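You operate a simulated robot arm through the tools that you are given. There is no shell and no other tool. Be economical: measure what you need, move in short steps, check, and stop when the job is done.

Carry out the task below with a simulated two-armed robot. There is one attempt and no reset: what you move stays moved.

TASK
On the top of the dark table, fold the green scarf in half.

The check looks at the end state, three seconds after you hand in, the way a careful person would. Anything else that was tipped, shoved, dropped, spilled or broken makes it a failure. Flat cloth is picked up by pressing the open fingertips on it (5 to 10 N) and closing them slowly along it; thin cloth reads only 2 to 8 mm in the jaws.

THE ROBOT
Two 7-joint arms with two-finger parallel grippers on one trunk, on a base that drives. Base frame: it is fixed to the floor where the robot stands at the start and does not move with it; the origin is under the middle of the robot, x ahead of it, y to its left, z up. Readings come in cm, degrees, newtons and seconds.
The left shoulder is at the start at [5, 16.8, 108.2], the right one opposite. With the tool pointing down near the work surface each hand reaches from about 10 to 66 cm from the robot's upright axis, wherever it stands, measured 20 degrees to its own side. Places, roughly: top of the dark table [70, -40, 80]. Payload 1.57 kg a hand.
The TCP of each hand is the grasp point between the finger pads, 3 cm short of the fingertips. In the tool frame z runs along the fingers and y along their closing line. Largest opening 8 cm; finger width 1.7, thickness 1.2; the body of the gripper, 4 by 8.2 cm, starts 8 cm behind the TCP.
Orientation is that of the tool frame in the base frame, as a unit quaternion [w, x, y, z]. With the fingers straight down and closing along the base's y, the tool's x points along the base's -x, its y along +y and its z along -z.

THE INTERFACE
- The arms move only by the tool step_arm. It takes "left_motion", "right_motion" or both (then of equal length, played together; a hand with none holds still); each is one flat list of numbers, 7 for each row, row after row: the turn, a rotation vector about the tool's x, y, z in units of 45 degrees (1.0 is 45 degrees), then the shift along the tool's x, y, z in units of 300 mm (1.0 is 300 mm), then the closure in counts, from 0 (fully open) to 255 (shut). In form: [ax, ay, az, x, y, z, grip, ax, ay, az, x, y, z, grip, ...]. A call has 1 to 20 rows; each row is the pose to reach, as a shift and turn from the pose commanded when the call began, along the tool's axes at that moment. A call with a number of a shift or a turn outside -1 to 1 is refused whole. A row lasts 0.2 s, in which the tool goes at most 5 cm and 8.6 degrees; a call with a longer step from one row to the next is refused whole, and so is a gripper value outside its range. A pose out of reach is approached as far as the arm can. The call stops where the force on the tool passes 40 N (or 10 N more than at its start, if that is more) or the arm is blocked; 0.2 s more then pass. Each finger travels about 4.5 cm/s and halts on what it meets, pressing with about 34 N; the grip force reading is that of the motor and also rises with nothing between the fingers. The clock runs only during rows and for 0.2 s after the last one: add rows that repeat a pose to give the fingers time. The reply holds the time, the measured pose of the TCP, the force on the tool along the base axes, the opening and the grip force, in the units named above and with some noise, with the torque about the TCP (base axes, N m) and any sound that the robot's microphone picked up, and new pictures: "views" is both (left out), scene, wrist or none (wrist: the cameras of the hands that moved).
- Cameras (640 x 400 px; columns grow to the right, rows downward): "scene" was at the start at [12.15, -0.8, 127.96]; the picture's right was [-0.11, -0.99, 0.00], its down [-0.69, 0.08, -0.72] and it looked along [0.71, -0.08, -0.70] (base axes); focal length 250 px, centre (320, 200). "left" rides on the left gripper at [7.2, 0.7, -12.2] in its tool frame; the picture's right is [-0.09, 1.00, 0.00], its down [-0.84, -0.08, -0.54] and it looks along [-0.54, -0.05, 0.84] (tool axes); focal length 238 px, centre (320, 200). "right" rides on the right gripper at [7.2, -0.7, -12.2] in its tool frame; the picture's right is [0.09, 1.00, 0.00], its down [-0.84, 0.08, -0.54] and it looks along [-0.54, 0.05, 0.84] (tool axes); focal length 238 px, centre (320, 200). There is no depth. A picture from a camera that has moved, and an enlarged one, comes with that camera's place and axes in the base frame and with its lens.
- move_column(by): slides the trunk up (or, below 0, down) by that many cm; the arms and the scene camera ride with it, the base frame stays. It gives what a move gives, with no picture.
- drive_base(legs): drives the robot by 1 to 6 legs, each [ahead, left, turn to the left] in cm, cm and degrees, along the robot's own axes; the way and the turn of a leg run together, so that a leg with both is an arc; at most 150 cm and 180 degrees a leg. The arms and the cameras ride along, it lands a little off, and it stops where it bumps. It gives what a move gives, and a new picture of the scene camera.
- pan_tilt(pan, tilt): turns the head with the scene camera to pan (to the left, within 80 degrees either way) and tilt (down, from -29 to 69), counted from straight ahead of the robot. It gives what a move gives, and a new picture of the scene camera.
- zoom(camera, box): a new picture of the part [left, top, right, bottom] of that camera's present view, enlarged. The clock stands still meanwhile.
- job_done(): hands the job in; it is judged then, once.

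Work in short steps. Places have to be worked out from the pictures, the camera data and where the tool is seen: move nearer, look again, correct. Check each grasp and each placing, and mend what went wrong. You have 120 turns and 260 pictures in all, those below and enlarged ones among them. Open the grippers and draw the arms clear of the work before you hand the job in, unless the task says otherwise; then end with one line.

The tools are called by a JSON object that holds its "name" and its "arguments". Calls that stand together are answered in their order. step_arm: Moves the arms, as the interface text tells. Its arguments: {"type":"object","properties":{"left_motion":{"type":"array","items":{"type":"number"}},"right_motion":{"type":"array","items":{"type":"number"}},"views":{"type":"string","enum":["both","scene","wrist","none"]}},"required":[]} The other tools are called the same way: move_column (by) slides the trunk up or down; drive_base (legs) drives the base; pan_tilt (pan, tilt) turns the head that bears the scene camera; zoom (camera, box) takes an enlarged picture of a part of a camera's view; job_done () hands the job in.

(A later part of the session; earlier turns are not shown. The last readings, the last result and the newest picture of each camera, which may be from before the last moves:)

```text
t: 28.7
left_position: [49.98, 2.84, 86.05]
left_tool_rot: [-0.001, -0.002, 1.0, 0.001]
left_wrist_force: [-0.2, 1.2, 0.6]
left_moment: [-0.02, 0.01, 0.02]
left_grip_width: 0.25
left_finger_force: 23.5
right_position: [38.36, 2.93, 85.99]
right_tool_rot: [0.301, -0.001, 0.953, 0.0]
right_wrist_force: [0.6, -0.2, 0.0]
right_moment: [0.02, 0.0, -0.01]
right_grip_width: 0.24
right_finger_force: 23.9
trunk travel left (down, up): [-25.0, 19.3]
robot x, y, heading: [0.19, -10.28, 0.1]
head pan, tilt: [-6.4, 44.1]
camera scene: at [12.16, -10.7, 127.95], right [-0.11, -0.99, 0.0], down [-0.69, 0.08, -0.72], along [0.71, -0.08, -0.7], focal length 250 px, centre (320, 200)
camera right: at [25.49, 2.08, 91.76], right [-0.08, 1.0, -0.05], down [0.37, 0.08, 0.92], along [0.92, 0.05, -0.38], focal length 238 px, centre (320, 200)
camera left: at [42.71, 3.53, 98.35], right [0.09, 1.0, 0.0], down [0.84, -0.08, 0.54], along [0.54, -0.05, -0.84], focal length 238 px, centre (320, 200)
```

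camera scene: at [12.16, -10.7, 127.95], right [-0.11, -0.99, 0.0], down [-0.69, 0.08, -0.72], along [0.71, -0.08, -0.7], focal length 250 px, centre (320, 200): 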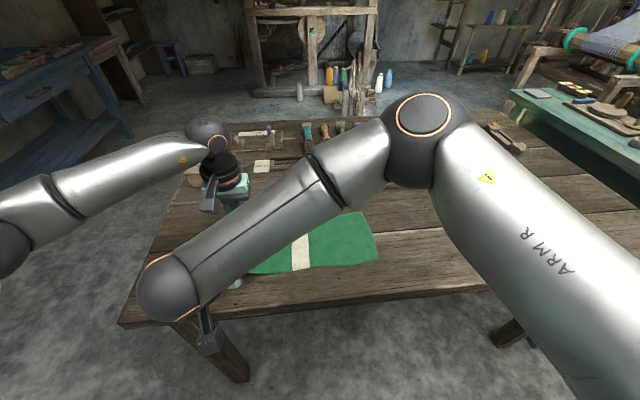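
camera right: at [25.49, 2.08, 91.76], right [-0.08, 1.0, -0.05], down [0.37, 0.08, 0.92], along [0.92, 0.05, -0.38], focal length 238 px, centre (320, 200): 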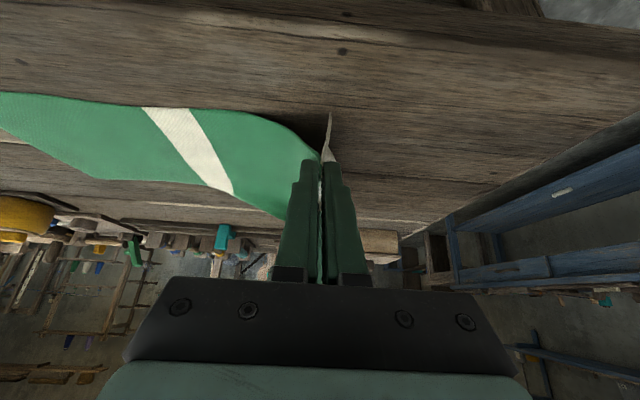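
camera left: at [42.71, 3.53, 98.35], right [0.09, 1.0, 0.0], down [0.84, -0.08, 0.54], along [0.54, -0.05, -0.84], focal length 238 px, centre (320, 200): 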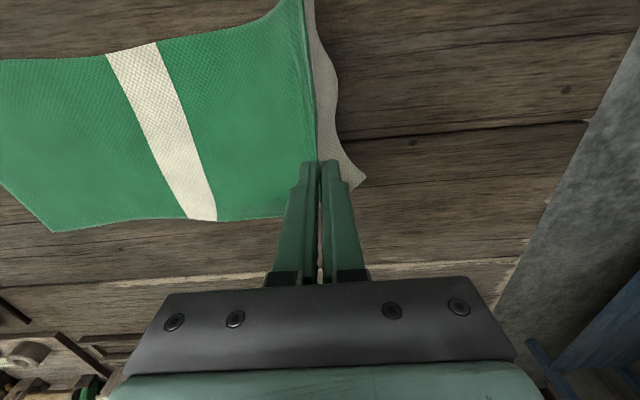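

Both corners are firmly held, with a short flap hanging beyond the grip. I'll carry the end over along an arc, first half now.

{"name": "step_arm", "arguments": {"left_motion": [0, 0, 0, -0.003, -0.033, -0.057, 255, 0, 0, 0, -0.007, -0.067, -0.11, 255, 0, 0, 0, -0.01, -0.117, -0.16, 255, 0, 0, 0, -0.015, -0.167, -0.2, 255, 0, 0, 0, -0.018, -0.233, -0.24, 255, 0, 0, 0, -0.023, -0.3, -0.267, 255, 0, 0, 0, -0.027, -0.38, -0.29, 255, 0, 0, 0, -0.032, -0.467, -0.3, 255], "right_motion": [0, 0, 0, -0.035, -0.033, -0.045, 255, 0, 0, 0, -0.069, -0.067, -0.086, 255, 0, 0, 0, -0.1, -0.117, -0.125, 255, 0, 0, 0, -0.127, -0.167, -0.155, 255, 0, 0, 0, -0.153, -0.233, -0.186, 255, 0, 0, 0, -0.172, -0.3, -0.205, 255, 0, 0, 0, -0.188, -0.38, -0.2225, 255, 0, 0, 0, -0.198, -0.467, -0.228, 255]}}

```text
t: 30.5
left_position: [51.08, -11.31, 95.05]
left_tool_rot: [0.0, -0.001, 1.0, 0.0]
left_wrist_force: [-0.8, 0.1, 0.3]
left_moment: [0.0, 0.01, -0.02]
left_grip_width: 0.23
left_finger_force: 23.6
right_position: [39.53, -11.3, 94.91]
right_tool_rot: [0.301, 0.0, 0.954, 0.001]
right_wrist_force: [0.0, -0.1, -0.3]
right_moment: [0.0, 0.01, 0.02]
right_grip_width: 0.25
right_finger_force: 24.1
trunk travel left (down, up): [-25.0, 19.3]
robot x, y, heading: [-0.19, -10.11, 0.2]
head pan, tilt: [-6.4, 44.1]
camera scene: at [12.16, -10.77, 127.95], right [-0.11, -0.99, 0.0], down [-0.69, 0.08, -0.72], along [0.71, -0.08, -0.7], focal length 250 px, centre (320, 200)
camera right: at [26.52, -12.12, 100.77], right [-0.08, 1.0, -0.05], down [0.37, 0.08, 0.92], along [0.92, 0.05, -0.38], focal length 238 px, centre (320, 200)
camera left: at [43.77, -10.66, 107.22], right [0.09, 1.0, 0.0], down [0.84, -0.08, 0.54], along [0.54, -0.05, -0.84], focal length 238 px, centre (320, 200)
```

scene: 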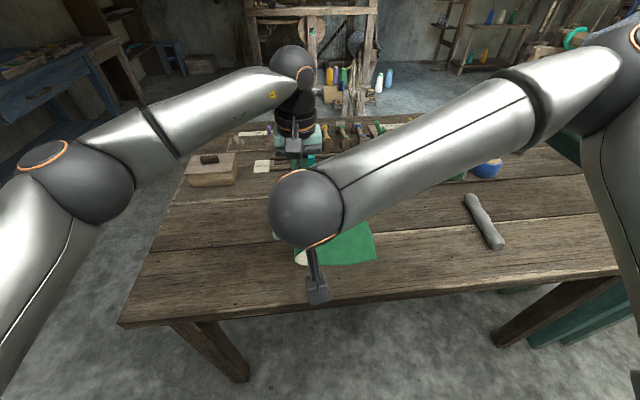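
right: 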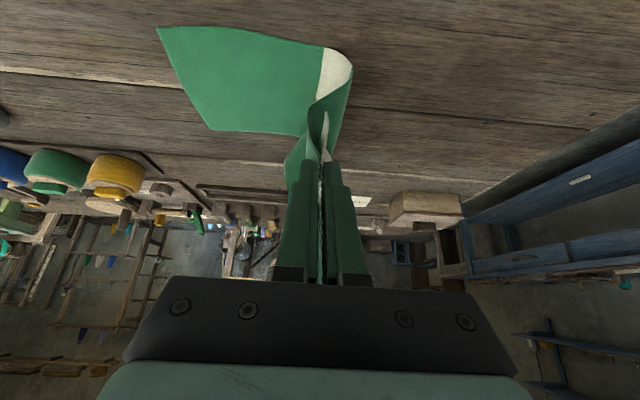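
left: 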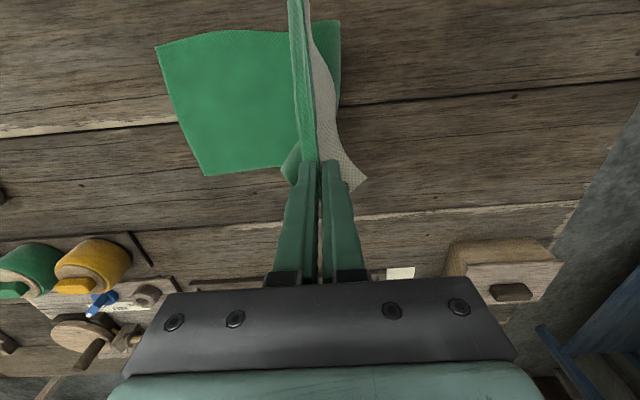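

The end is hanging over nicely, but the pinch drew the far end of the scarf in, to about y = -27.7. I'll come down with the grip at about y = -18.5 and slightly raised, then see how the flap behaves.

{"name": "step_arm", "arguments": {"left_motion": [0, 0, 0, -0.01, -0.04, 0.013, 255, 0, 0, 0, -0.02, -0.08, 0.033, 255, 0, 0, 0, -0.03, -0.12, 0.067, 255, 0, 0, 0, -0.04, -0.153, 0.107, 255, 0, 0, 0, -0.05, -0.183, 0.16, 255, 0, 0, 0, -0.06, -0.21, 0.217, 255, 0, 0, 0, -0.067, -0.23, 0.277, 255, 0, 0, 0, -0.073, -0.24, 0.333, 255], "right_motion": [0, 0, 0, 0, -0.04, 0.0167, 255, 0, 0, 0, 0.003, -0.08, 0.039, 255, 0, 0, 0, 0.0137, -0.12, 0.072, 255, 0, 0, 0, 0.0284, -0.153, 0.11, 255, 0, 0, 0, 0.051, -0.183, 0.16, 255, 0, 0, 0, 0.075, -0.21, 0.212, 255, 0, 0, 0, 0.104, -0.23, 0.265, 255, 0, 0, 0, 0.131, -0.24, 0.315, 255]}}

```text
t: 32.3
left_position: [53.31, -18.38, 85.13]
left_tool_rot: [0.001, -0.002, 1.0, -0.001]
left_wrist_force: [-1.1, 0.1, 0.1]
left_moment: [0.02, 0.02, -0.01]
left_grip_width: 0.25
left_finger_force: 24.3
right_position: [41.66, -18.33, 85.15]
right_tool_rot: [0.302, -0.001, 0.953, 0.0]
right_wrist_force: [-0.2, 0.6, 0.8]
right_moment: [-0.04, -0.02, 0.0]
right_grip_width: 0.26
right_finger_force: 23.7
trunk travel left (down, up): [-25.0, 19.3]
robot x, y, heading: [0.03, -9.8, 0.1]
head pan, tilt: [-6.4, 44.1]
camera scene: at [12.17, -10.72, 127.96], right [-0.11, -0.99, 0.0], down [-0.69, 0.08, -0.72], along [0.71, -0.08, -0.7], focal length 250 px, centre (320, 200)
camera right: at [28.78, -19.1, 90.98], right [-0.08, 1.0, -0.05], down [0.37, 0.08, 0.92], along [0.92, 0.05, -0.38], focal length 238 px, centre (320, 200)
camera left: at [46.02, -17.71, 97.38], right [0.09, 1.0, 0.0], down [0.84, -0.08, 0.54], along [0.54, -0.05, -0.84], focal length 238 px, centre (320, 200)
```

scene: 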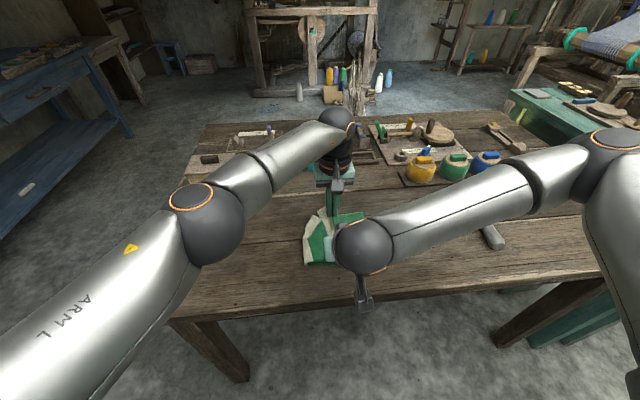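
right: 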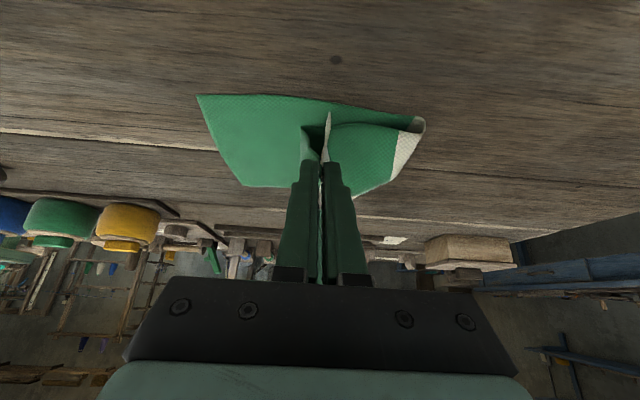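
left: 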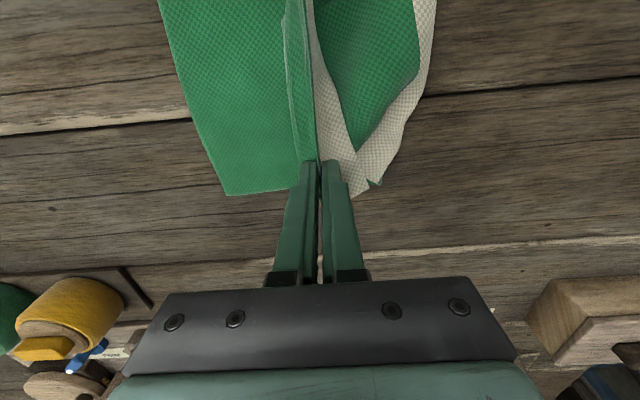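

The hem lies as I predicted, with the flap on the +y side of the grip. I'll release while moving toward -y so the trailing fingers push the loose end outward.

{"name": "step_arm", "arguments": {"left_motion": [0, 0, 0, 0, -0.04, 0, 220, 0, 0, 0, 0, -0.1, 0, 180, 0, 0, 0, 0, -0.17, 0, 140, 0, 0, 0, 0, -0.24, -0.01, 140, 0, 0, 0, 0, -0.3, -0.03, 140, 0, 0, 0, 0, -0.35, -0.08, 140, 0, 0, 0, 0, -0.4, -0.15, 140], "right_motion": [0, 0, 0, 0, -0.04, 0, 220, 0, 0, 0, 0, -0.1, 0, 180, 0, 0, 0, 0, -0.17, 0, 140, 0, 0, 0, -0.006, -0.24, -0.008, 140, 0, 0, 0, -0.017, -0.3, -0.025, 140, 0, 0, 0, -0.046, -0.35, -0.066, 140, 0, 0, 0, -0.086, -0.4, -0.123, 140]}}

```text
t: 33.9
left_position: [51.06, -20.8, 86.46]
left_tool_rot: [0.001, -0.001, 1.0, -0.001]
left_wrist_force: [-0.2, 0.6, 0.1]
left_moment: [0.01, 0.02, 0.03]
left_grip_width: 3.61
left_finger_force: 0.1
left hand out of reach, approached as far as the arm can: row 1, 2, 3, 4, 5, 6, 7
right_position: [41.47, -30.42, 89.34]
right_tool_rot: [0.302, -0.002, 0.953, 0.0]
right_wrist_force: [-0.5, 0.1, 0.2]
right_moment: [0.0, 0.0, 0.03]
right_grip_width: 3.58
right_finger_force: 0.0
trunk travel left (down, up): [-25.0, 19.3]
robot x, y, heading: [0.3, -10.25, 0.5]
head pan, tilt: [-6.4, 44.1]
camera scene: at [12.15, -10.71, 127.96], right [-0.11, -0.99, 0.0], down [-0.69, 0.08, -0.72], along [0.71, -0.08, -0.7], focal length 250 px, centre (320, 200)
camera right: at [28.63, -31.27, 95.28], right [-0.08, 1.0, -0.05], down [0.37, 0.08, 0.92], along [0.92, 0.05, -0.38], focal length 238 px, centre (320, 200)
camera left: at [43.75, -20.21, 98.64], right [0.09, 1.0, 0.0], down [0.84, -0.07, 0.54], along [0.54, -0.05, -0.84], focal length 238 px, centre (320, 200)
```

scene: 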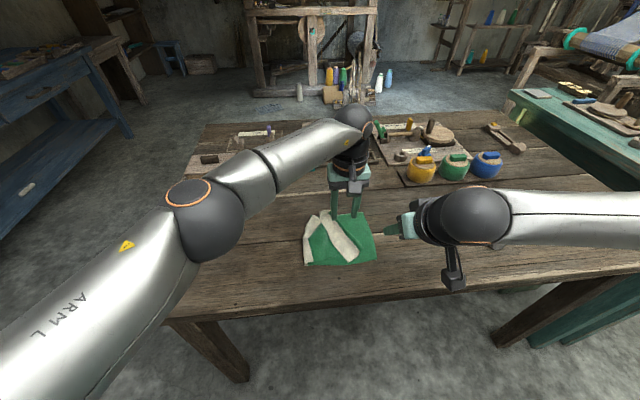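
right: 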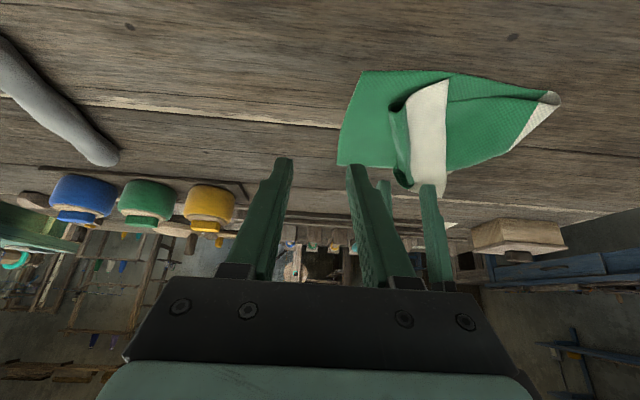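
left: 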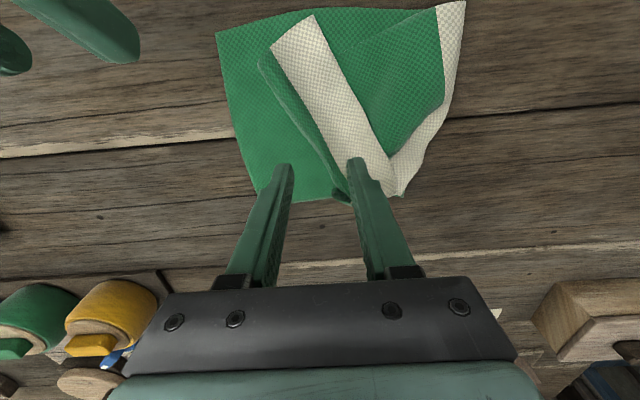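

Both grips are free, but a hem is folded back on top as the white strip. I'll raise and retract both hands to view it properly.

{"name": "step_arm", "arguments": {"left_motion": [0, 0, 0, 0, 0, -0.12, 140, 0, 0, 0, 0, 0, -0.25, 140, 0, 0, 0, 0, 0.1, -0.35, 140, 0, 0, 0, 0, 0.25, -0.35, 140, 0, 0, 0, 0, 0.4, -0.35, 140, 0, 0, 0, 0, 0.55, -0.35, 140, 0, 0, 0, 0, 0.7, -0.35, 140], "right_motion": [0, 0, 0, -0.03, -0.05, -0.04, 96, 0, 0, 0, -0.06, -0.1, -0.08, 96, 0, 0, 0, -0.06, -0.15, -0.08, 96, 0, 0, 0, -0.06, -0.2, -0.08, 96, 0, 0, 0, -0.06, -0.2, -0.08, 96, 0, 0, 0, -0.06, -0.2, -0.08, 96, 0, 0, 0, -0.06, -0.2, -0.08, 96]}}

{"name": "zoom", "arguments": {"camera": "scene", "box": [270, 180, 430, 280]}}

```text
t: 35.5
left_position: [51.03, 0.33, 97.16]
left_tool_rot: [0.0, 0.0, 1.0, 0.0]
left_wrist_force: [-0.4, 0.7, -0.1]
left_moment: [-0.03, 0.0, -0.02]
left_grip_width: 3.61
left_finger_force: 0.1
left hand out of reach, approached as far as the arm can: row 2
right_position: [41.78, -36.37, 92.55]
right_tool_rot: [0.301, -0.001, 0.954, 0.001]
right_wrist_force: [0.4, 0.0, 0.6]
right_moment: [0.0, 0.0, -0.01]
right_grip_width: 5.0
right_finger_force: 0.1
trunk travel left (down, up): [-25.0, 19.3]
robot x, y, heading: [0.24, -10.06, 0.1]
head pan, tilt: [-6.4, 44.1]
camera scene: at [12.15, -10.66, 127.96], right [-0.11, -0.99, 0.0], down [-0.69, 0.08, -0.72], along [0.71, -0.08, -0.7], focal length 250 px, centre (320, 200)
camera right: at [28.81, -37.16, 98.5], right [-0.08, 1.0, -0.05], down [0.37, 0.08, 0.92], along [0.92, 0.05, -0.38], focal length 238 px, centre (320, 200)
camera left: at [43.69, 1.04, 109.28], right [0.09, 1.0, 0.0], down [0.84, -0.08, 0.54], along [0.54, -0.05, -0.84], focal length 238 px, centre (320, 200)
```

scene: 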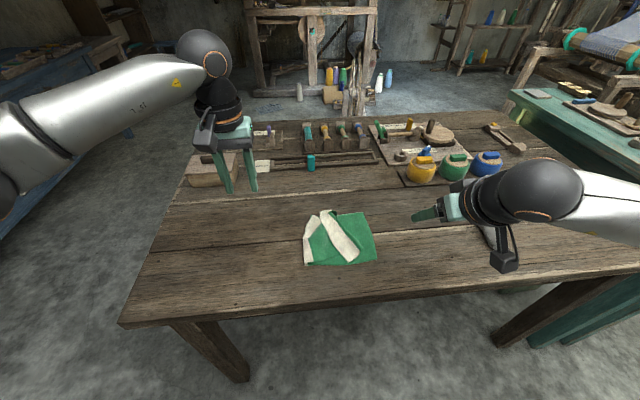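
right: 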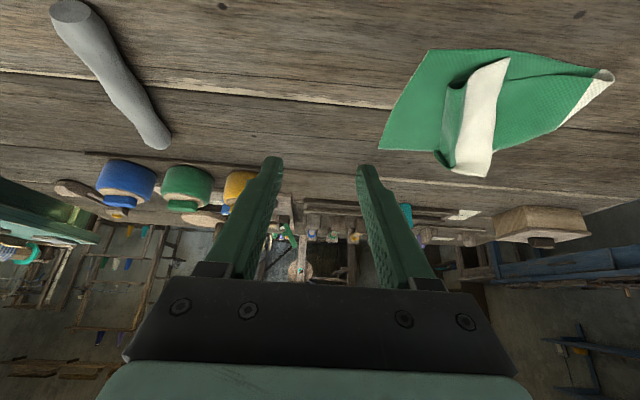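
left: 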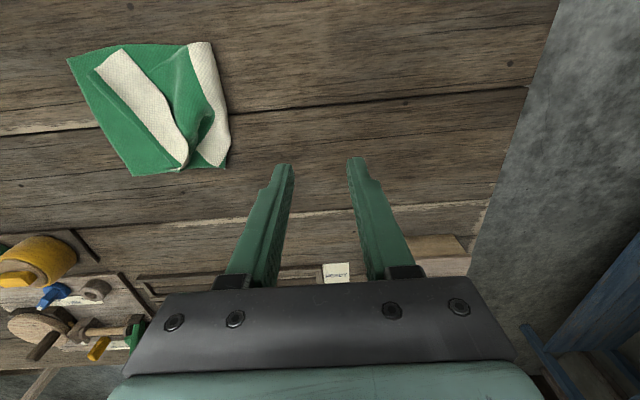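

```text
4.00 times, centred on (350, 230) of scene
camera zoom: at [12.15, -10.66, 127.96], right [-0.11, -0.99, 0.0], down [-0.69, 0.08, -0.72], along [0.71, -0.08, -0.7], focal length 1001 px, centre (200, 80)
```

zoom: 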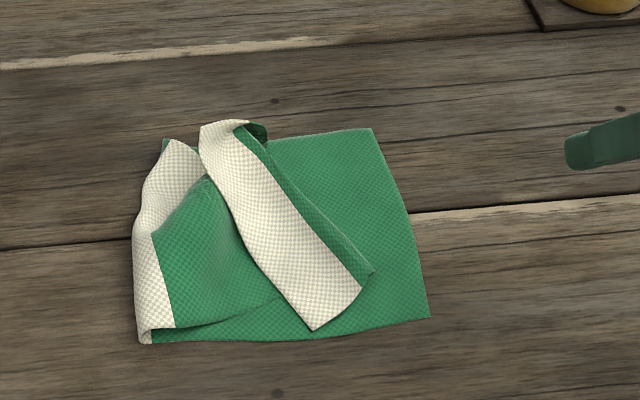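

The fold is mostly done, but the last stretch is turned back on top. I'll untilt the right hand and turn it so its jaws close along the scarf's end edge, then pinch that edge in the middle and flip it over.

{"name": "step_arm", "arguments": {"right_motion": [0, 0.15, 0, 0, 0, 0, 96, 0, 0.31, 0, 0, 0, 0, 96, 0, 0.47, 0, 0, 0, 0, 96, 0, 0.63, 0, 0, 0, 0, 96, 0, 0.78, 0, 0, 0, 0, 96], "views": "none"}}

{"name": "step_arm", "arguments": {"right_motion": [0, 0, 0.16, 0, 0, -0.02, 96, 0, 0, 0.33, 0, 0, -0.04, 96, 0, 0, 0.5, 0, 0, -0.06, 96, 0, 0, 0.66, 0, 0, -0.08, 96, 0, 0, 0.82, 0, 0, -0.1, 96], "views": "none"}}

{"name": "step_arm", "arguments": {"right_motion": [0, 0, 0.16, 0, 0, 0, 96, 0, 0, 0.33, 0, 0, 0, 96, 0, 0, 0.5, 0, 0, 0, 96, 0, 0, 0.66, 0, 0, 0, 96, 0, 0, 0.82, 0, 0, 0, 96]}}

```text
t: 36.7
left_position: [51.04, 0.36, 97.08]
left_tool_rot: [0.001, -0.001, 1.0, 0.0]
left_wrist_force: [-0.3, -0.4, 0.0]
left_moment: [-0.01, 0.03, -0.02]
left_grip_width: 3.61
left_finger_force: 0.1
right_position: [41.63, -36.39, 92.6]
right_tool_rot: [-0.001, -0.001, 1.0, 0.0]
right_wrist_force: [0.6, 0.1, -0.7]
right_moment: [-0.04, 0.01, -0.04]
right_grip_width: 5.0
right_finger_force: 0.1
trunk travel left (down, up): [-25.0, 19.3]
robot x, y, heading: [0.17, -10.09, -0.2]
head pan, tilt: [-6.4, 44.1]
```

```text
t: 37.9
left_position: [51.0, 0.31, 97.13]
left_tool_rot: [0.0, -0.002, 1.0, 0.0]
left_wrist_force: [-0.1, 0.3, 0.0]
left_moment: [0.02, -0.01, -0.02]
left_grip_width: 3.6
left_finger_force: 0.0
right_position: [41.75, -36.42, 95.43]
right_tool_rot: [0.0, 0.317, 0.948, 0.0]
right_wrist_force: [0.3, -0.1, -0.2]
right_moment: [0.0, -0.01, -0.05]
right_grip_width: 4.99
right_finger_force: 0.1
trunk travel left (down, up): [-25.0, 19.3]
robot x, y, heading: [-0.28, -9.98, -0.1]
head pan, tilt: [-6.4, 44.1]
```

```text
t: 39.1
left_position: [50.99, 0.37, 97.09]
left_tool_rot: [0.0, -0.001, 1.0, 0.0]
left_wrist_force: [-1.0, 0.9, -0.1]
left_moment: [-0.01, 0.01, 0.02]
left_grip_width: 3.59
left_finger_force: 0.0
right_position: [41.87, -36.36, 95.5]
right_tool_rot: [-0.001, 0.601, 0.799, 0.0]
right_wrist_force: [0.3, 0.5, -0.3]
right_moment: [-0.01, 0.01, 0.04]
right_grip_width: 4.98
right_finger_force: 0.2
trunk travel left (down, up): [-25.0, 19.3]
robot x, y, heading: [-0.34, -10.01, 0.1]
head pan, tilt: [-6.4, 44.1]
camera scene: at [12.16, -10.7, 127.96], right [-0.11, -0.99, 0.0], down [-0.69, 0.08, -0.72], along [0.71, -0.08, -0.7], focal length 250 px, centre (320, 200)
camera right: at [39.12, -29.78, 107.76], right [0.93, 0.37, 0.0], down [0.31, -0.78, 0.54], along [0.2, -0.5, -0.84], focal length 238 px, centre (320, 200)
```

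scene: 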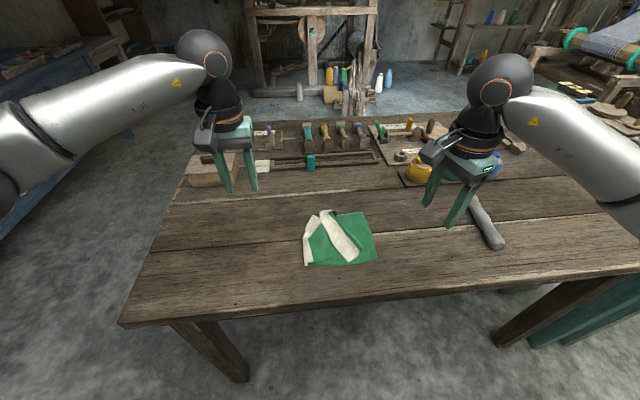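
right: 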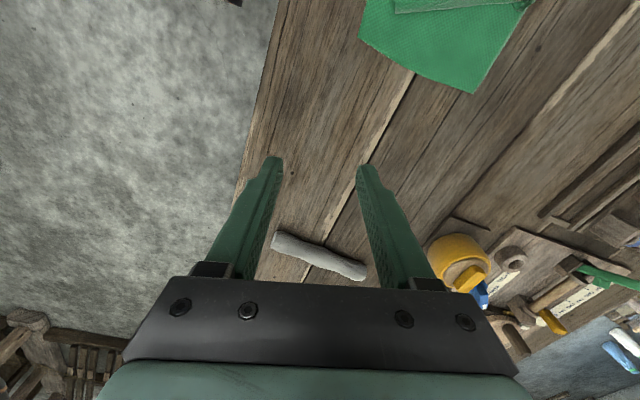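

The right hand is turned with its jaws parallel to the hem edge. I'll move it above the middle of that edge, around (49.4, -19).

{"name": "step_arm", "arguments": {"right_motion": [0, 0, 0, 0.08, 0.067, 0, 96, 0, 0, 0, 0.16, 0.133, 0.02, 96, 0, 0, 0, 0.25, 0.2, 0.07, 96, 0, 0, 0, 0.33, 0.27, 0.13, 96, 0, 0, 0, 0.41, 0.34, 0.19, 96, 0, 0, 0, 0.487, 0.4, 0.25, 96, 0, 0, 0, 0.487, 0.4, 0.25, 96]}}

{"name": "zoom", "arguments": {"camera": "scene", "box": [270, 160, 430, 280]}}

```text
t: 40.7
left_position: [50.96, 0.29, 97.12]
left_tool_rot: [-0.001, -0.002, 1.0, 0.0]
left_wrist_force: [-1.0, -0.5, 0.3]
left_moment: [-0.01, 0.01, 0.01]
left_grip_width: 3.61
left_finger_force: 0.1
right_position: [49.32, -19.06, 88.07]
right_tool_rot: [0.0, 0.6, 0.8, 0.001]
right_wrist_force: [-0.8, -0.3, 0.4]
right_moment: [0.0, 0.03, -0.02]
right_grip_width: 4.96
right_finger_force: 0.2
trunk travel left (down, up): [-25.0, 19.3]
robot x, y, heading: [-0.16, -9.75, 0.1]
head pan, tilt: [-6.4, 44.1]
camera scene: at [12.16, -10.71, 127.96], right [-0.11, -0.99, 0.0], down [-0.69, 0.08, -0.72], along [0.71, -0.08, -0.7], focal length 250 px, centre (320, 200)
camera right: at [46.57, -12.38, 100.29], right [0.93, 0.37, 0.0], down [0.31, -0.78, 0.54], along [0.2, -0.5, -0.84], focal length 238 px, centre (320, 200)
```

scene: 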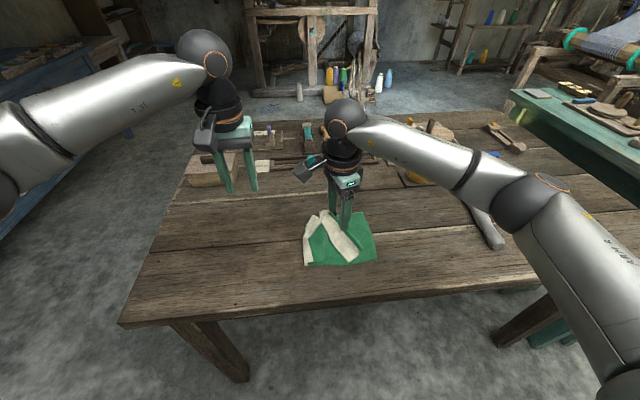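
right: 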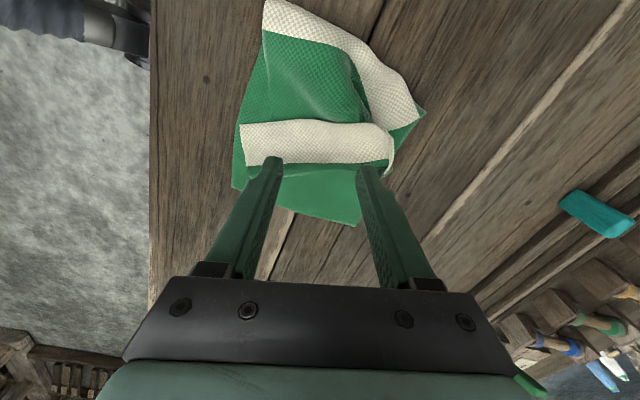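

```text
3.33 times, centred on (350, 220) of scene
camera zoom: at [12.16, -10.71, 127.96], right [-0.11, -0.99, 0.0], down [-0.69, 0.08, -0.72], along [0.71, -0.08, -0.7], focal length 834 px, centre (220, 133)
```

zoom: 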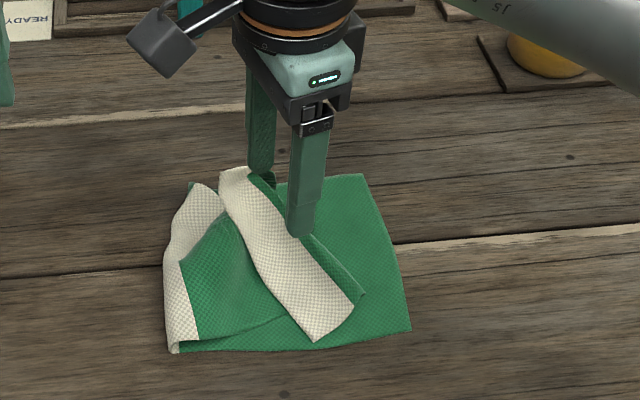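

The hem edge midpoint works out near (48.1, -17.8). I'll shift a little and descend toward it.

{"name": "step_arm", "arguments": {"right_motion": [0, 0, 0, 0.012, -0.028, 0.05, 96, 0, 0, 0, 0.012, -0.028, 0.1, 96, 0, 0, 0, 0.012, -0.028, 0.15, 96, 0, 0, 0, 0.012, -0.028, 0.18, 96, 0, 0, 0, 0.012, -0.028, 0.18, 96], "views": "wrist"}}

```text
t: 41.9
left_position: [50.85, 0.53, 97.14]
left_tool_rot: [0.0, -0.001, 1.0, 0.0]
left_wrist_force: [-0.6, 0.2, -0.4]
left_moment: [0.0, 0.0, -0.04]
left_grip_width: 3.62
left_finger_force: 0.1
right_position: [48.31, -18.92, 82.61]
right_tool_rot: [0.001, 0.6, 0.8, 0.0]
right_wrist_force: [0.4, -0.9, -0.1]
right_moment: [-0.02, 0.0, -0.02]
right_grip_width: 4.97
right_finger_force: 0.1
trunk travel left (down, up): [-25.0, 19.3]
robot x, y, heading: [-0.0, -10.12, 0.2]
head pan, tilt: [-6.4, 44.1]
camera right: at [45.66, -12.29, 94.82], right [0.93, 0.37, 0.0], down [0.31, -0.78, 0.54], along [0.2, -0.5, -0.84], focal length 238 px, centre (320, 200)
```

right: 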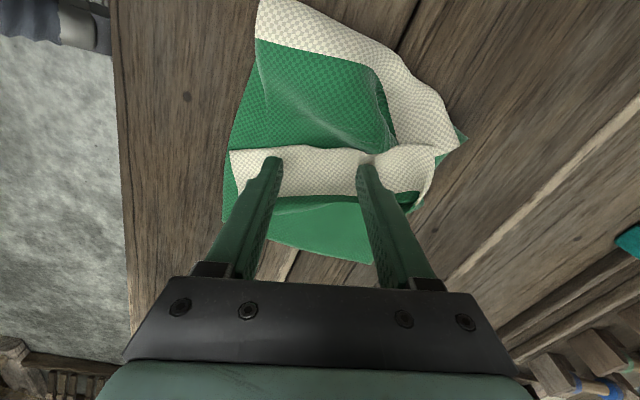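

The fingertips straddle the hem edge well. I'll press down gradually.

{"name": "step_arm", "arguments": {"right_motion": [0, 0, 0, 0, 0, 0.013, 96, 0, 0, 0, 0, 0, 0.027, 96, 0, 0, 0, 0, 0, 0.027, 96], "views": "none"}}

{"name": "step_arm", "arguments": {"right_motion": [0, 0, 0, 0, 0, 0.005, 96, 0, 0, 0, 0, 0, 0.01, 96, 0, 0, 0, 0, 0, 0.01, 96], "views": "wrist"}}

```text
t: 42.7
left_position: [50.99, 0.51, 96.99]
left_tool_rot: [0.0, -0.002, 1.0, 0.0]
left_wrist_force: [0.1, 0.0, 0.1]
left_moment: [0.0, 0.0, -0.01]
left_grip_width: 3.64
left_finger_force: 0.1
right_position: [48.38, -18.93, 81.78]
right_tool_rot: [0.001, 0.599, 0.8, 0.0]
right_wrist_force: [0.1, 0.7, 0.8]
right_moment: [0.01, -0.02, 0.03]
right_grip_width: 5.0
right_finger_force: 0.1
trunk travel left (down, up): [-25.0, 19.3]
robot x, y, heading: [0.33, -10.18, 0.1]
head pan, tilt: [-6.4, 44.1]
```

```text
t: 43.5
left_position: [51.09, 0.4, 97.07]
left_tool_rot: [0.0, -0.002, 1.0, 0.0]
left_wrist_force: [-0.1, 0.7, 0.0]
left_moment: [0.02, 0.0, 0.05]
left_grip_width: 3.65
left_finger_force: 0.1
right_position: [48.35, -18.8, 81.59]
right_tool_rot: [0.0, 0.6, 0.8, 0.0]
right_wrist_force: [-0.6, 0.0, 2.2]
right_moment: [0.06, -0.08, 0.0]
right_grip_width: 4.96
right_finger_force: 0.0
trunk travel left (down, up): [-25.0, 19.3]
robot x, y, heading: [-0.23, -10.06, 0.3]
head pan, tilt: [-6.4, 44.1]
camera right: at [45.63, -12.3, 93.79], right [0.93, 0.37, 0.0], down [0.31, -0.78, 0.54], along [0.2, -0.5, -0.84], focal length 238 px, centre (320, 200)
```

right: 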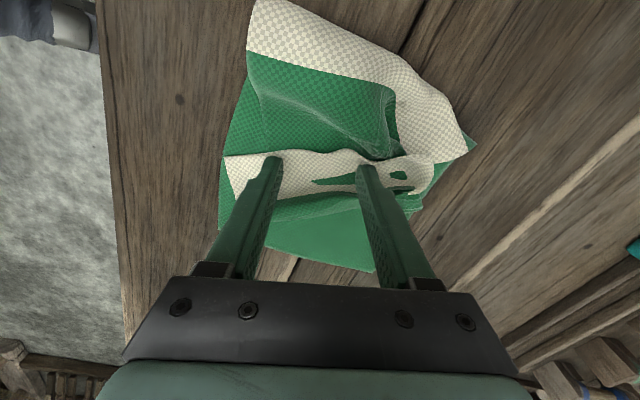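

It reads 2.2 N on the stack. I'll press a touch more and close slowly.

{"name": "step_arm", "arguments": {"right_motion": [0, 0, 0, 0, 0, 0.003, 96, 0, 0, 0, 0, 0, 0.003, 104, 0, 0, 0, 0, 0, 0.003, 112, 0, 0, 0, 0, 0, 0.003, 120, 0, 0, 0, 0, 0, 0.003, 128, 0, 0, 0, 0, 0, 0.003, 136, 0, 0, 0, 0, 0, 0.003, 144, 0, 0, 0, 0, 0, 0.003, 152, 0, 0, 0, 0, 0, 0.003, 160, 0, 0, 0, 0, 0, 0.003, 168, 0, 0, 0, 0, 0, 0.003, 176], "views": "wrist"}}

```text
t: 45.9
left_position: [50.92, 0.39, 97.16]
left_tool_rot: [0.0, -0.001, 1.0, 0.0]
left_wrist_force: [0.1, -0.7, -0.3]
left_moment: [0.01, -0.02, 0.01]
left_grip_width: 3.59
left_finger_force: 0.0
right_position: [48.35, -18.85, 81.52]
right_tool_rot: [-0.001, 0.6, 0.8, 0.0]
right_wrist_force: [-0.4, -0.6, 5.9]
right_moment: [0.06, -0.02, 0.0]
right_grip_width: 2.38
right_finger_force: 0.0
trunk travel left (down, up): [-25.0, 19.3]
robot x, y, heading: [0.08, -10.11, 0.2]
head pan, tilt: [-6.4, 44.1]
camera right: at [45.63, -12.29, 93.7], right [0.93, 0.37, 0.0], down [0.31, -0.78, 0.54], along [0.2, -0.5, -0.84], focal length 238 px, centre (320, 200)
```

right: 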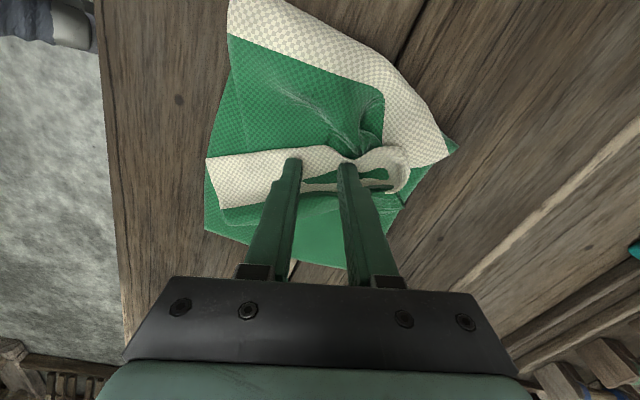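

The hem is gathering between the fingers. I'll finish closing and lift 3 cm to see what's held.

{"name": "step_arm", "arguments": {"right_motion": [0, 0, 0, 0, 0, 0, 184, 0, 0, 0, 0, 0, 0, 192, 0, 0, 0, 0, 0, 0, 200, 0, 0, 0, 0, 0, 0, 208, 0, 0, 0, 0, 0, 0, 216, 0, 0, 0, 0, 0, 0, 224, 0, 0, 0, 0, 0, 0, 232, 0, 0, 0, 0, 0, 0, 240, 0, 0, 0, 0, 0, 0, 248, 0, 0, 0, 0, 0, 0, 255, 0, 0, 0, 0, 0, 0, 255, 0, 0, 0, 0, 0, 0, 255, 0, 0, 0, 0, 0, -0.05, 255, 0, 0, 0, 0, 0, -0.1, 255, 0, 0, 0, 0, 0, -0.1, 255], "views": "both"}}

{"name": "zoom", "arguments": {"camera": "scene", "box": [270, 160, 430, 280]}}

```text
t: 49.1
left_position: [50.88, 0.26, 97.08]
left_tool_rot: [0.0, -0.002, 1.0, 0.0]
left_wrist_force: [0.0, -0.4, -0.5]
left_moment: [-0.03, 0.02, -0.01]
left_grip_width: 3.61
left_finger_force: 0.0
right_position: [48.33, -18.89, 84.43]
right_tool_rot: [0.0, 0.599, 0.801, -0.001]
right_wrist_force: [0.2, 0.8, -0.6]
right_moment: [-0.01, -0.02, 0.0]
right_grip_width: 0.0
right_finger_force: 21.3
trunk travel left (down, up): [-25.0, 19.3]
robot x, y, heading: [-0.26, -10.22, 0.2]
head pan, tilt: [-6.4, 44.1]
camera scene: at [12.16, -10.7, 127.95], right [-0.11, -0.99, 0.0], down [-0.69, 0.08, -0.72], along [0.71, -0.08, -0.7], focal length 250 px, centre (320, 200)
camera right: at [45.7, -12.25, 96.62], right [0.93, 0.37, 0.0], down [0.31, -0.78, 0.54], along [0.2, -0.5, -0.84], focal length 238 px, centre (320, 200)
```

scene: 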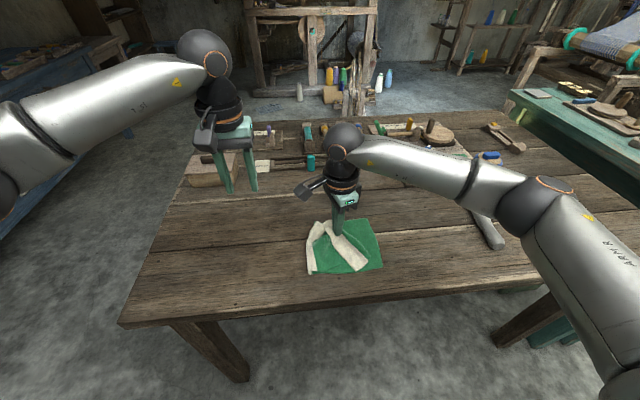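
right: 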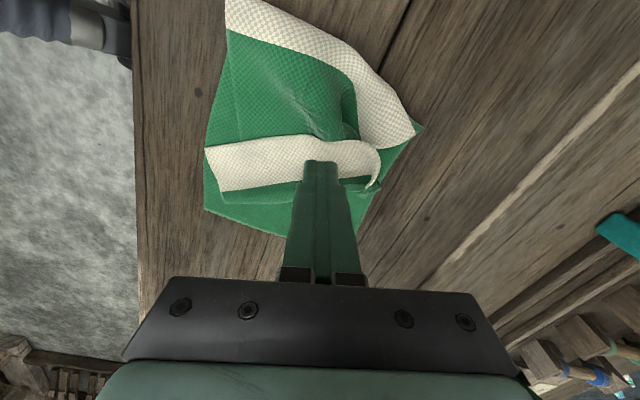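

```text
3.33 times, centred on (350, 220) of scene
camera zoom: at [12.16, -10.7, 127.95], right [-0.11, -0.99, 0.0], down [-0.69, 0.08, -0.72], along [0.71, -0.08, -0.7], focal length 834 px, centre (220, 133)
```

zoom: 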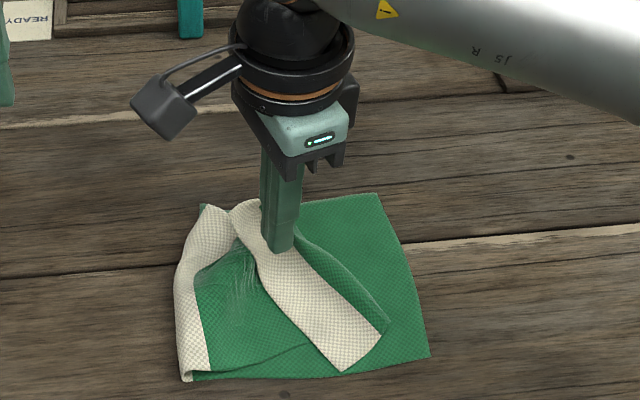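

The pinch slipped because the stack slides. A cleaner route is to pull the end back flat, then regrasp it right at its edge with the jaws closing along the edge. I'll retract the right hand, shift the base 10 cm further right, and look closely at the far end of the hem, which stands up.

{"name": "step_arm", "arguments": {"right_motion": [0, 0, 0, 0, 0, -0.1, 255, 0, 0, 0, 0, 0, -0.2, 255, 0, 0, 0, -0.13, -0.06, -0.35, 255, 0, 0, 0, -0.26, -0.12, -0.35, 255, 0, 0, 0, -0.39, -0.2, -0.35, 255, 0, 0, 0, -0.52, -0.26, -0.35, 255], "views": "none"}}

{"name": "drive_base", "arguments": {"legs": [[0, -10, 0]]}}

{"name": "zoom", "arguments": {"camera": "scene", "box": [220, 160, 380, 280]}}

```text
refused: row 3 steps farther than a row can; nothing moved
```

```text
t: 50.7
left_position: [51.0, -9.72, 97.12]
left_tool_rot: [0.0, 0.0, 1.0, -0.001]
left_wrist_force: [-0.5, 0.2, 0.1]
left_moment: [0.02, 0.05, -0.03]
left_grip_width: 3.62
left_finger_force: 0.1
right_position: [48.42, -28.84, 84.42]
right_tool_rot: [0.001, 0.6, 0.8, 0.0]
right_wrist_force: [0.4, -0.7, -1.0]
right_moment: [0.03, -0.02, -0.01]
right_grip_width: 0.02
right_finger_force: 21.8
trunk travel left (down, up): [-25.0, 19.3]
robot x, y, heading: [-0.04, -19.79, 0.1]
head pan, tilt: [-6.4, 44.1]
camera scene: at [12.17, -20.7, 127.96], right [-0.11, -0.99, 0.0], down [-0.69, 0.08, -0.72], along [0.71, -0.08, -0.7], focal length 250 px, centre (320, 200)
```

scene: 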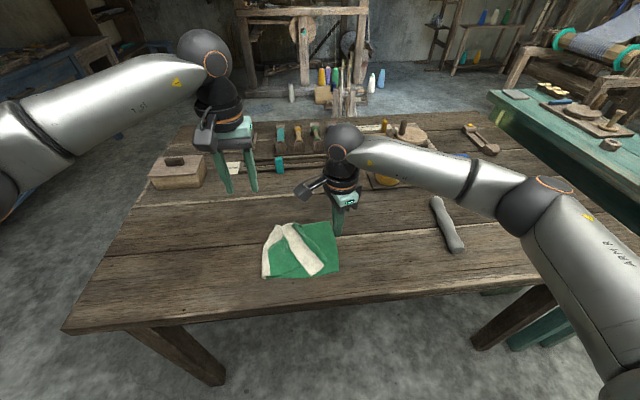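

```text
3.33 times, centred on (300, 220) of scene
camera zoom: at [12.17, -20.7, 127.96], right [-0.11, -0.99, 0.0], down [-0.69, 0.08, -0.72], along [0.71, -0.08, -0.7], focal length 834 px, centre (387, 133)
```

zoom: 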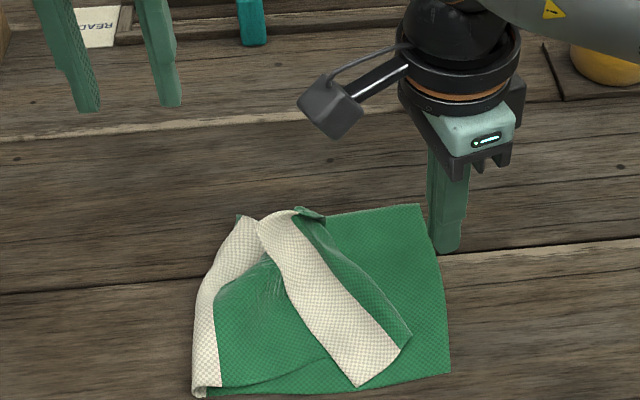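

The scarf is undisturbed. I'll retract the right hand away to the right and bring the left above the standing part of the hem at about (51, -18), with its jaws straddling it.

{"name": "step_arm", "arguments": {"left_motion": [0, 0, 0, 0, 0, 0, 80, 0, 0, 0, 0, 0, 0, 80, 0, 0, 0, 0, 0, 0, 80, 0, 0, 0, 0, -0.05, 0.05, 80, 0, 0, 0, 0, -0.15, 0.1, 80, 0, 0, 0, 0, -0.25, 0.2, 80, 0, 0, 0, 0, -0.28, 0.3, 80, 0, 0, 0, 0, -0.28, 0.3, 80], "right_motion": [0, 0, 0, 0, 0, -0.1, 255, 0, 0, 0, 0, 0, -0.2, 255, 0, 0, 0, -0.1, 0, -0.27, 255, 0, 0, 0, -0.22, 0, -0.33, 255, 0, 0, 0, -0.36, 0, -0.33, 255, 0, 0, 0, -0.5, 0, -0.33, 255, 0, 0, 0, -0.5, 0, -0.33, 255, 0, 0, 0, -0.5, 0, -0.33, 255]}}

```text
t: 52.5
left_position: [51.15, -18.09, 88.0]
left_tool_rot: [0.0, -0.002, 1.0, 0.0]
left_wrist_force: [0.5, 0.6, 0.0]
left_moment: [0.0, -0.01, 0.01]
left_grip_width: 5.5
left_finger_force: 0.1
right_position: [52.78, -43.25, 94.19]
right_tool_rot: [0.0, 0.6, 0.8, 0.0]
right_wrist_force: [-0.2, -0.5, -0.5]
right_moment: [0.02, 0.0, 0.01]
right_grip_width: 0.02
right_finger_force: 21.2
trunk travel left (down, up): [-25.0, 19.3]
robot x, y, heading: [-0.26, -20.06, 0.2]
head pan, tilt: [-6.4, 44.1]
camera scene: at [12.17, -20.68, 127.96], right [-0.11, -0.99, 0.0], down [-0.69, 0.08, -0.72], along [0.71, -0.08, -0.7], focal length 250 px, centre (320, 200)
camera right: at [50.02, -36.73, 106.32], right [0.93, 0.37, 0.0], down [0.31, -0.78, 0.54], along [0.2, -0.5, -0.84], focal length 238 px, centre (320, 200)
camera left: at [43.83, -17.52, 100.24], right [0.09, 1.0, 0.0], down [0.84, -0.07, 0.54], along [0.54, -0.05, -0.84], focal length 238 px, centre (320, 200)
```

scene: 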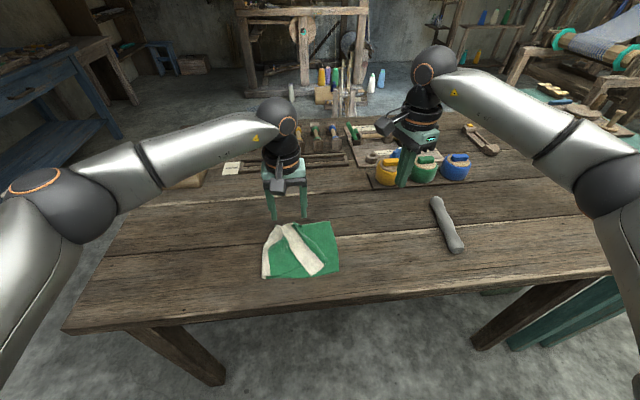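
right: 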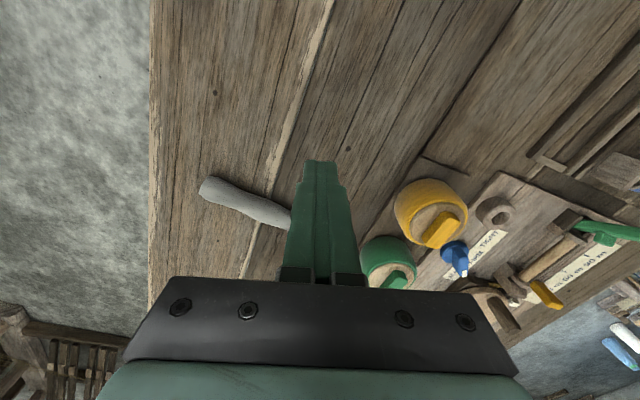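
left: 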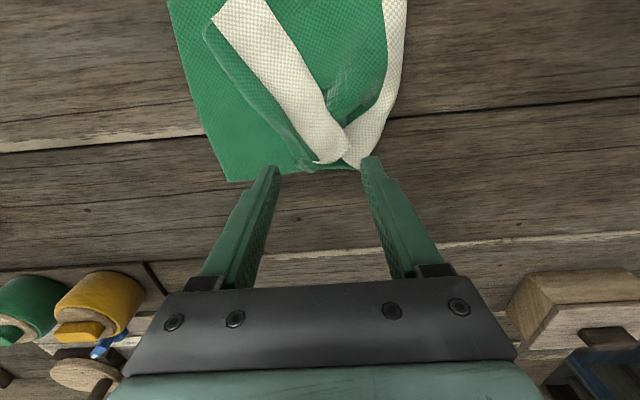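

The hem near x = 50 runs from y ≈ -16.6 (edge) to -21.2 (fold). I'll turn the left jaws about 20° to straddle it squarely and descend close to the surface.

{"name": "step_arm", "arguments": {"left_motion": [0, 0, -0.15, 0.02, -0.01, 0.04, 60, 0, 0, -0.3, 0.037, -0.023, 0.08, 60, 0, 0, -0.46, 0.037, -0.023, 0.12, 60, 0, 0, -0.46, 0.037, -0.023, 0.16, 60, 0, 0, -0.46, 0.037, -0.023, 0.19, 60, 0, 0, -0.46, 0.037, -0.023, 0.19, 60], "views": "wrist"}}

```text
t: 53.9
left_position: [49.91, -18.75, 82.37]
left_tool_rot: [0.001, -0.181, 0.983, 0.0]
left_wrist_force: [0.1, 0.1, 0.7]
left_moment: [0.05, 0.01, -0.01]
left_grip_width: 6.11
left_finger_force: 0.1
right_position: [52.72, -43.32, 94.09]
right_tool_rot: [-0.001, 0.599, 0.8, 0.0]
right_wrist_force: [-0.9, 0.1, -0.2]
right_moment: [0.03, -0.01, 0.0]
right_grip_width: 0.0
right_finger_force: 21.3
trunk travel left (down, up): [-25.0, 19.3]
robot x, y, heading: [-0.04, -19.88, 0.2]
head pan, tilt: [-6.4, 44.1]
camera left: at [42.94, -20.81, 94.58], right [-0.27, 0.96, 0.0], down [0.81, 0.23, 0.54], along [0.52, 0.15, -0.84], focal length 238 px, centre (320, 200)
```

left: 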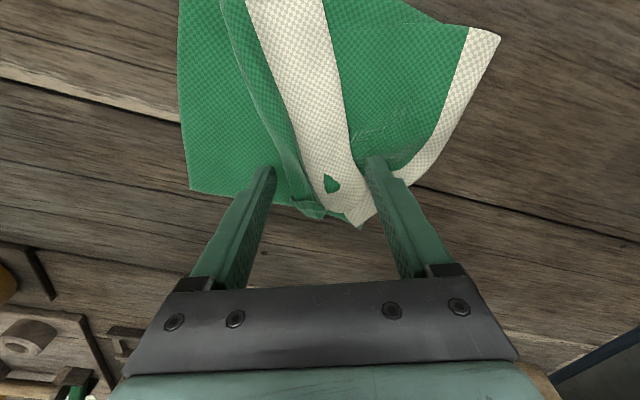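

The hem is squarely between the fingers. I'll go down lightly and close.

{"name": "step_arm", "arguments": {"left_motion": [0, 0, 0, 0, 0, 0.015, 60, 0, 0, 0, 0, 0, 0.03, 60, 0, 0, 0, 0, 0, 0.03, 75, 0, 0, 0, 0, 0, 0.03, 90, 0, 0, 0, 0, 0, 0.03, 105, 0, 0, 0, 0, 0, 0.03, 120, 0, 0, 0, 0, 0, 0.03, 135, 0, 0, 0, 0, 0, 0.03, 150, 0, 0, 0, 0, 0, 0.03, 165], "views": "wrist"}}

```text
t: 55.9
left_position: [49.93, -18.94, 81.61]
left_tool_rot: [0.0, -0.181, 0.983, 0.0]
left_wrist_force: [-0.3, -0.3, -0.2]
left_moment: [0.05, -0.01, 0.01]
left_grip_width: 2.87
left_finger_force: 0.0
right_position: [52.76, -43.32, 94.1]
right_tool_rot: [0.0, 0.6, 0.8, 0.0]
right_wrist_force: [-0.7, 0.7, -0.2]
right_moment: [0.01, 0.01, 0.03]
right_grip_width: 0.0
right_finger_force: 21.0
trunk travel left (down, up): [-25.0, 19.3]
robot x, y, heading: [-0.36, -19.93, 0.3]
head pan, tilt: [-6.4, 44.1]
camera left: at [42.88, -20.76, 93.73], right [-0.27, 0.96, 0.0], down [0.81, 0.23, 0.54], along [0.52, 0.15, -0.84], focal length 238 px, centre (320, 200)
```

left: 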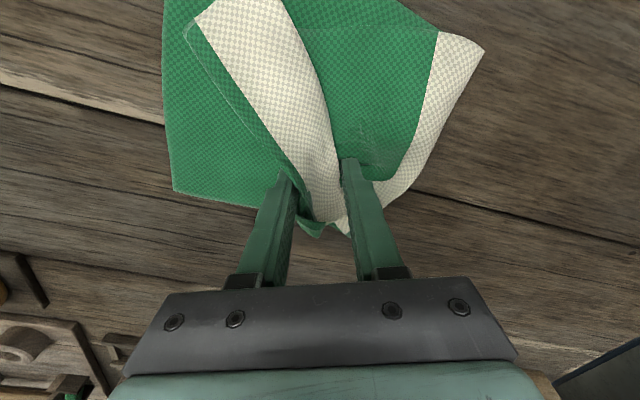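

The hem is bunching between the fingers. I'll finish closing and lift a little.

{"name": "step_arm", "arguments": {"left_motion": [0, 0, 0, 0, 0, 0.003, 180, 0, 0, 0, 0, 0, 0.003, 195, 0, 0, 0, 0, 0, 0.003, 210, 0, 0, 0, 0, 0, 0.003, 225, 0, 0, 0, 0, 0, 0.003, 240, 0, 0, 0, 0, 0, 0.003, 255, 0, 0, 0, 0, 0, 0.003, 255, 0, 0, 0, 0, 0, 0.003, 255, 0, 0, 0, 0, 0, -0.05, 255, 0, 0, 0, 0, 0, -0.1, 255, 0, 0, 0, 0, 0, -0.15, 255, 0, 0, 0, 0, 0, -0.15, 255], "views": "both"}}

```text
t: 58.5
left_position: [49.96, -18.67, 85.88]
left_tool_rot: [0.0, -0.181, 0.984, 0.0]
left_wrist_force: [0.0, 0.2, 0.6]
left_moment: [0.04, -0.01, -0.02]
left_grip_width: 0.39
left_finger_force: 24.7
right_position: [52.87, -43.39, 94.02]
right_tool_rot: [0.0, 0.6, 0.8, 0.0]
right_wrist_force: [-0.1, 0.1, -0.6]
right_moment: [0.0, 0.0, -0.01]
right_grip_width: 0.02
right_finger_force: 21.6
trunk travel left (down, up): [-25.0, 19.3]
robot x, y, heading: [-0.36, -20.21, 0.3]
head pan, tilt: [-6.4, 44.1]
camera scene: at [12.17, -20.68, 127.96], right [-0.11, -0.99, 0.0], down [-0.69, 0.08, -0.72], along [0.71, -0.08, -0.7], focal length 250 px, centre (320, 200)
camera left: at [42.81, -20.72, 98.15], right [-0.27, 0.96, 0.0], down [0.81, 0.23, 0.54], along [0.52, 0.15, -0.84], focal length 238 px, centre (320, 200)
```

scene: 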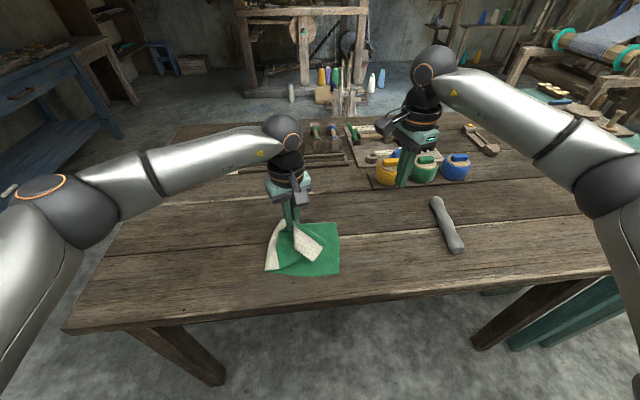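
left: 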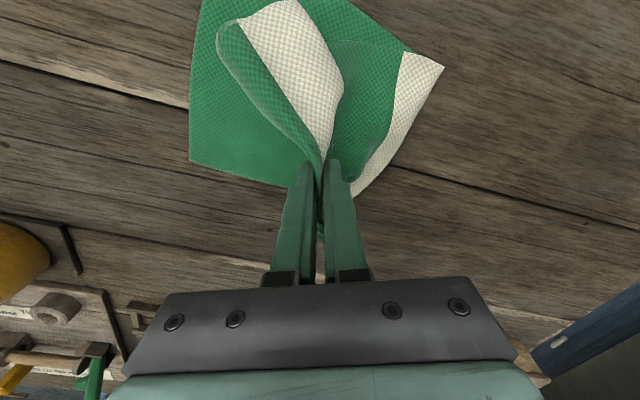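

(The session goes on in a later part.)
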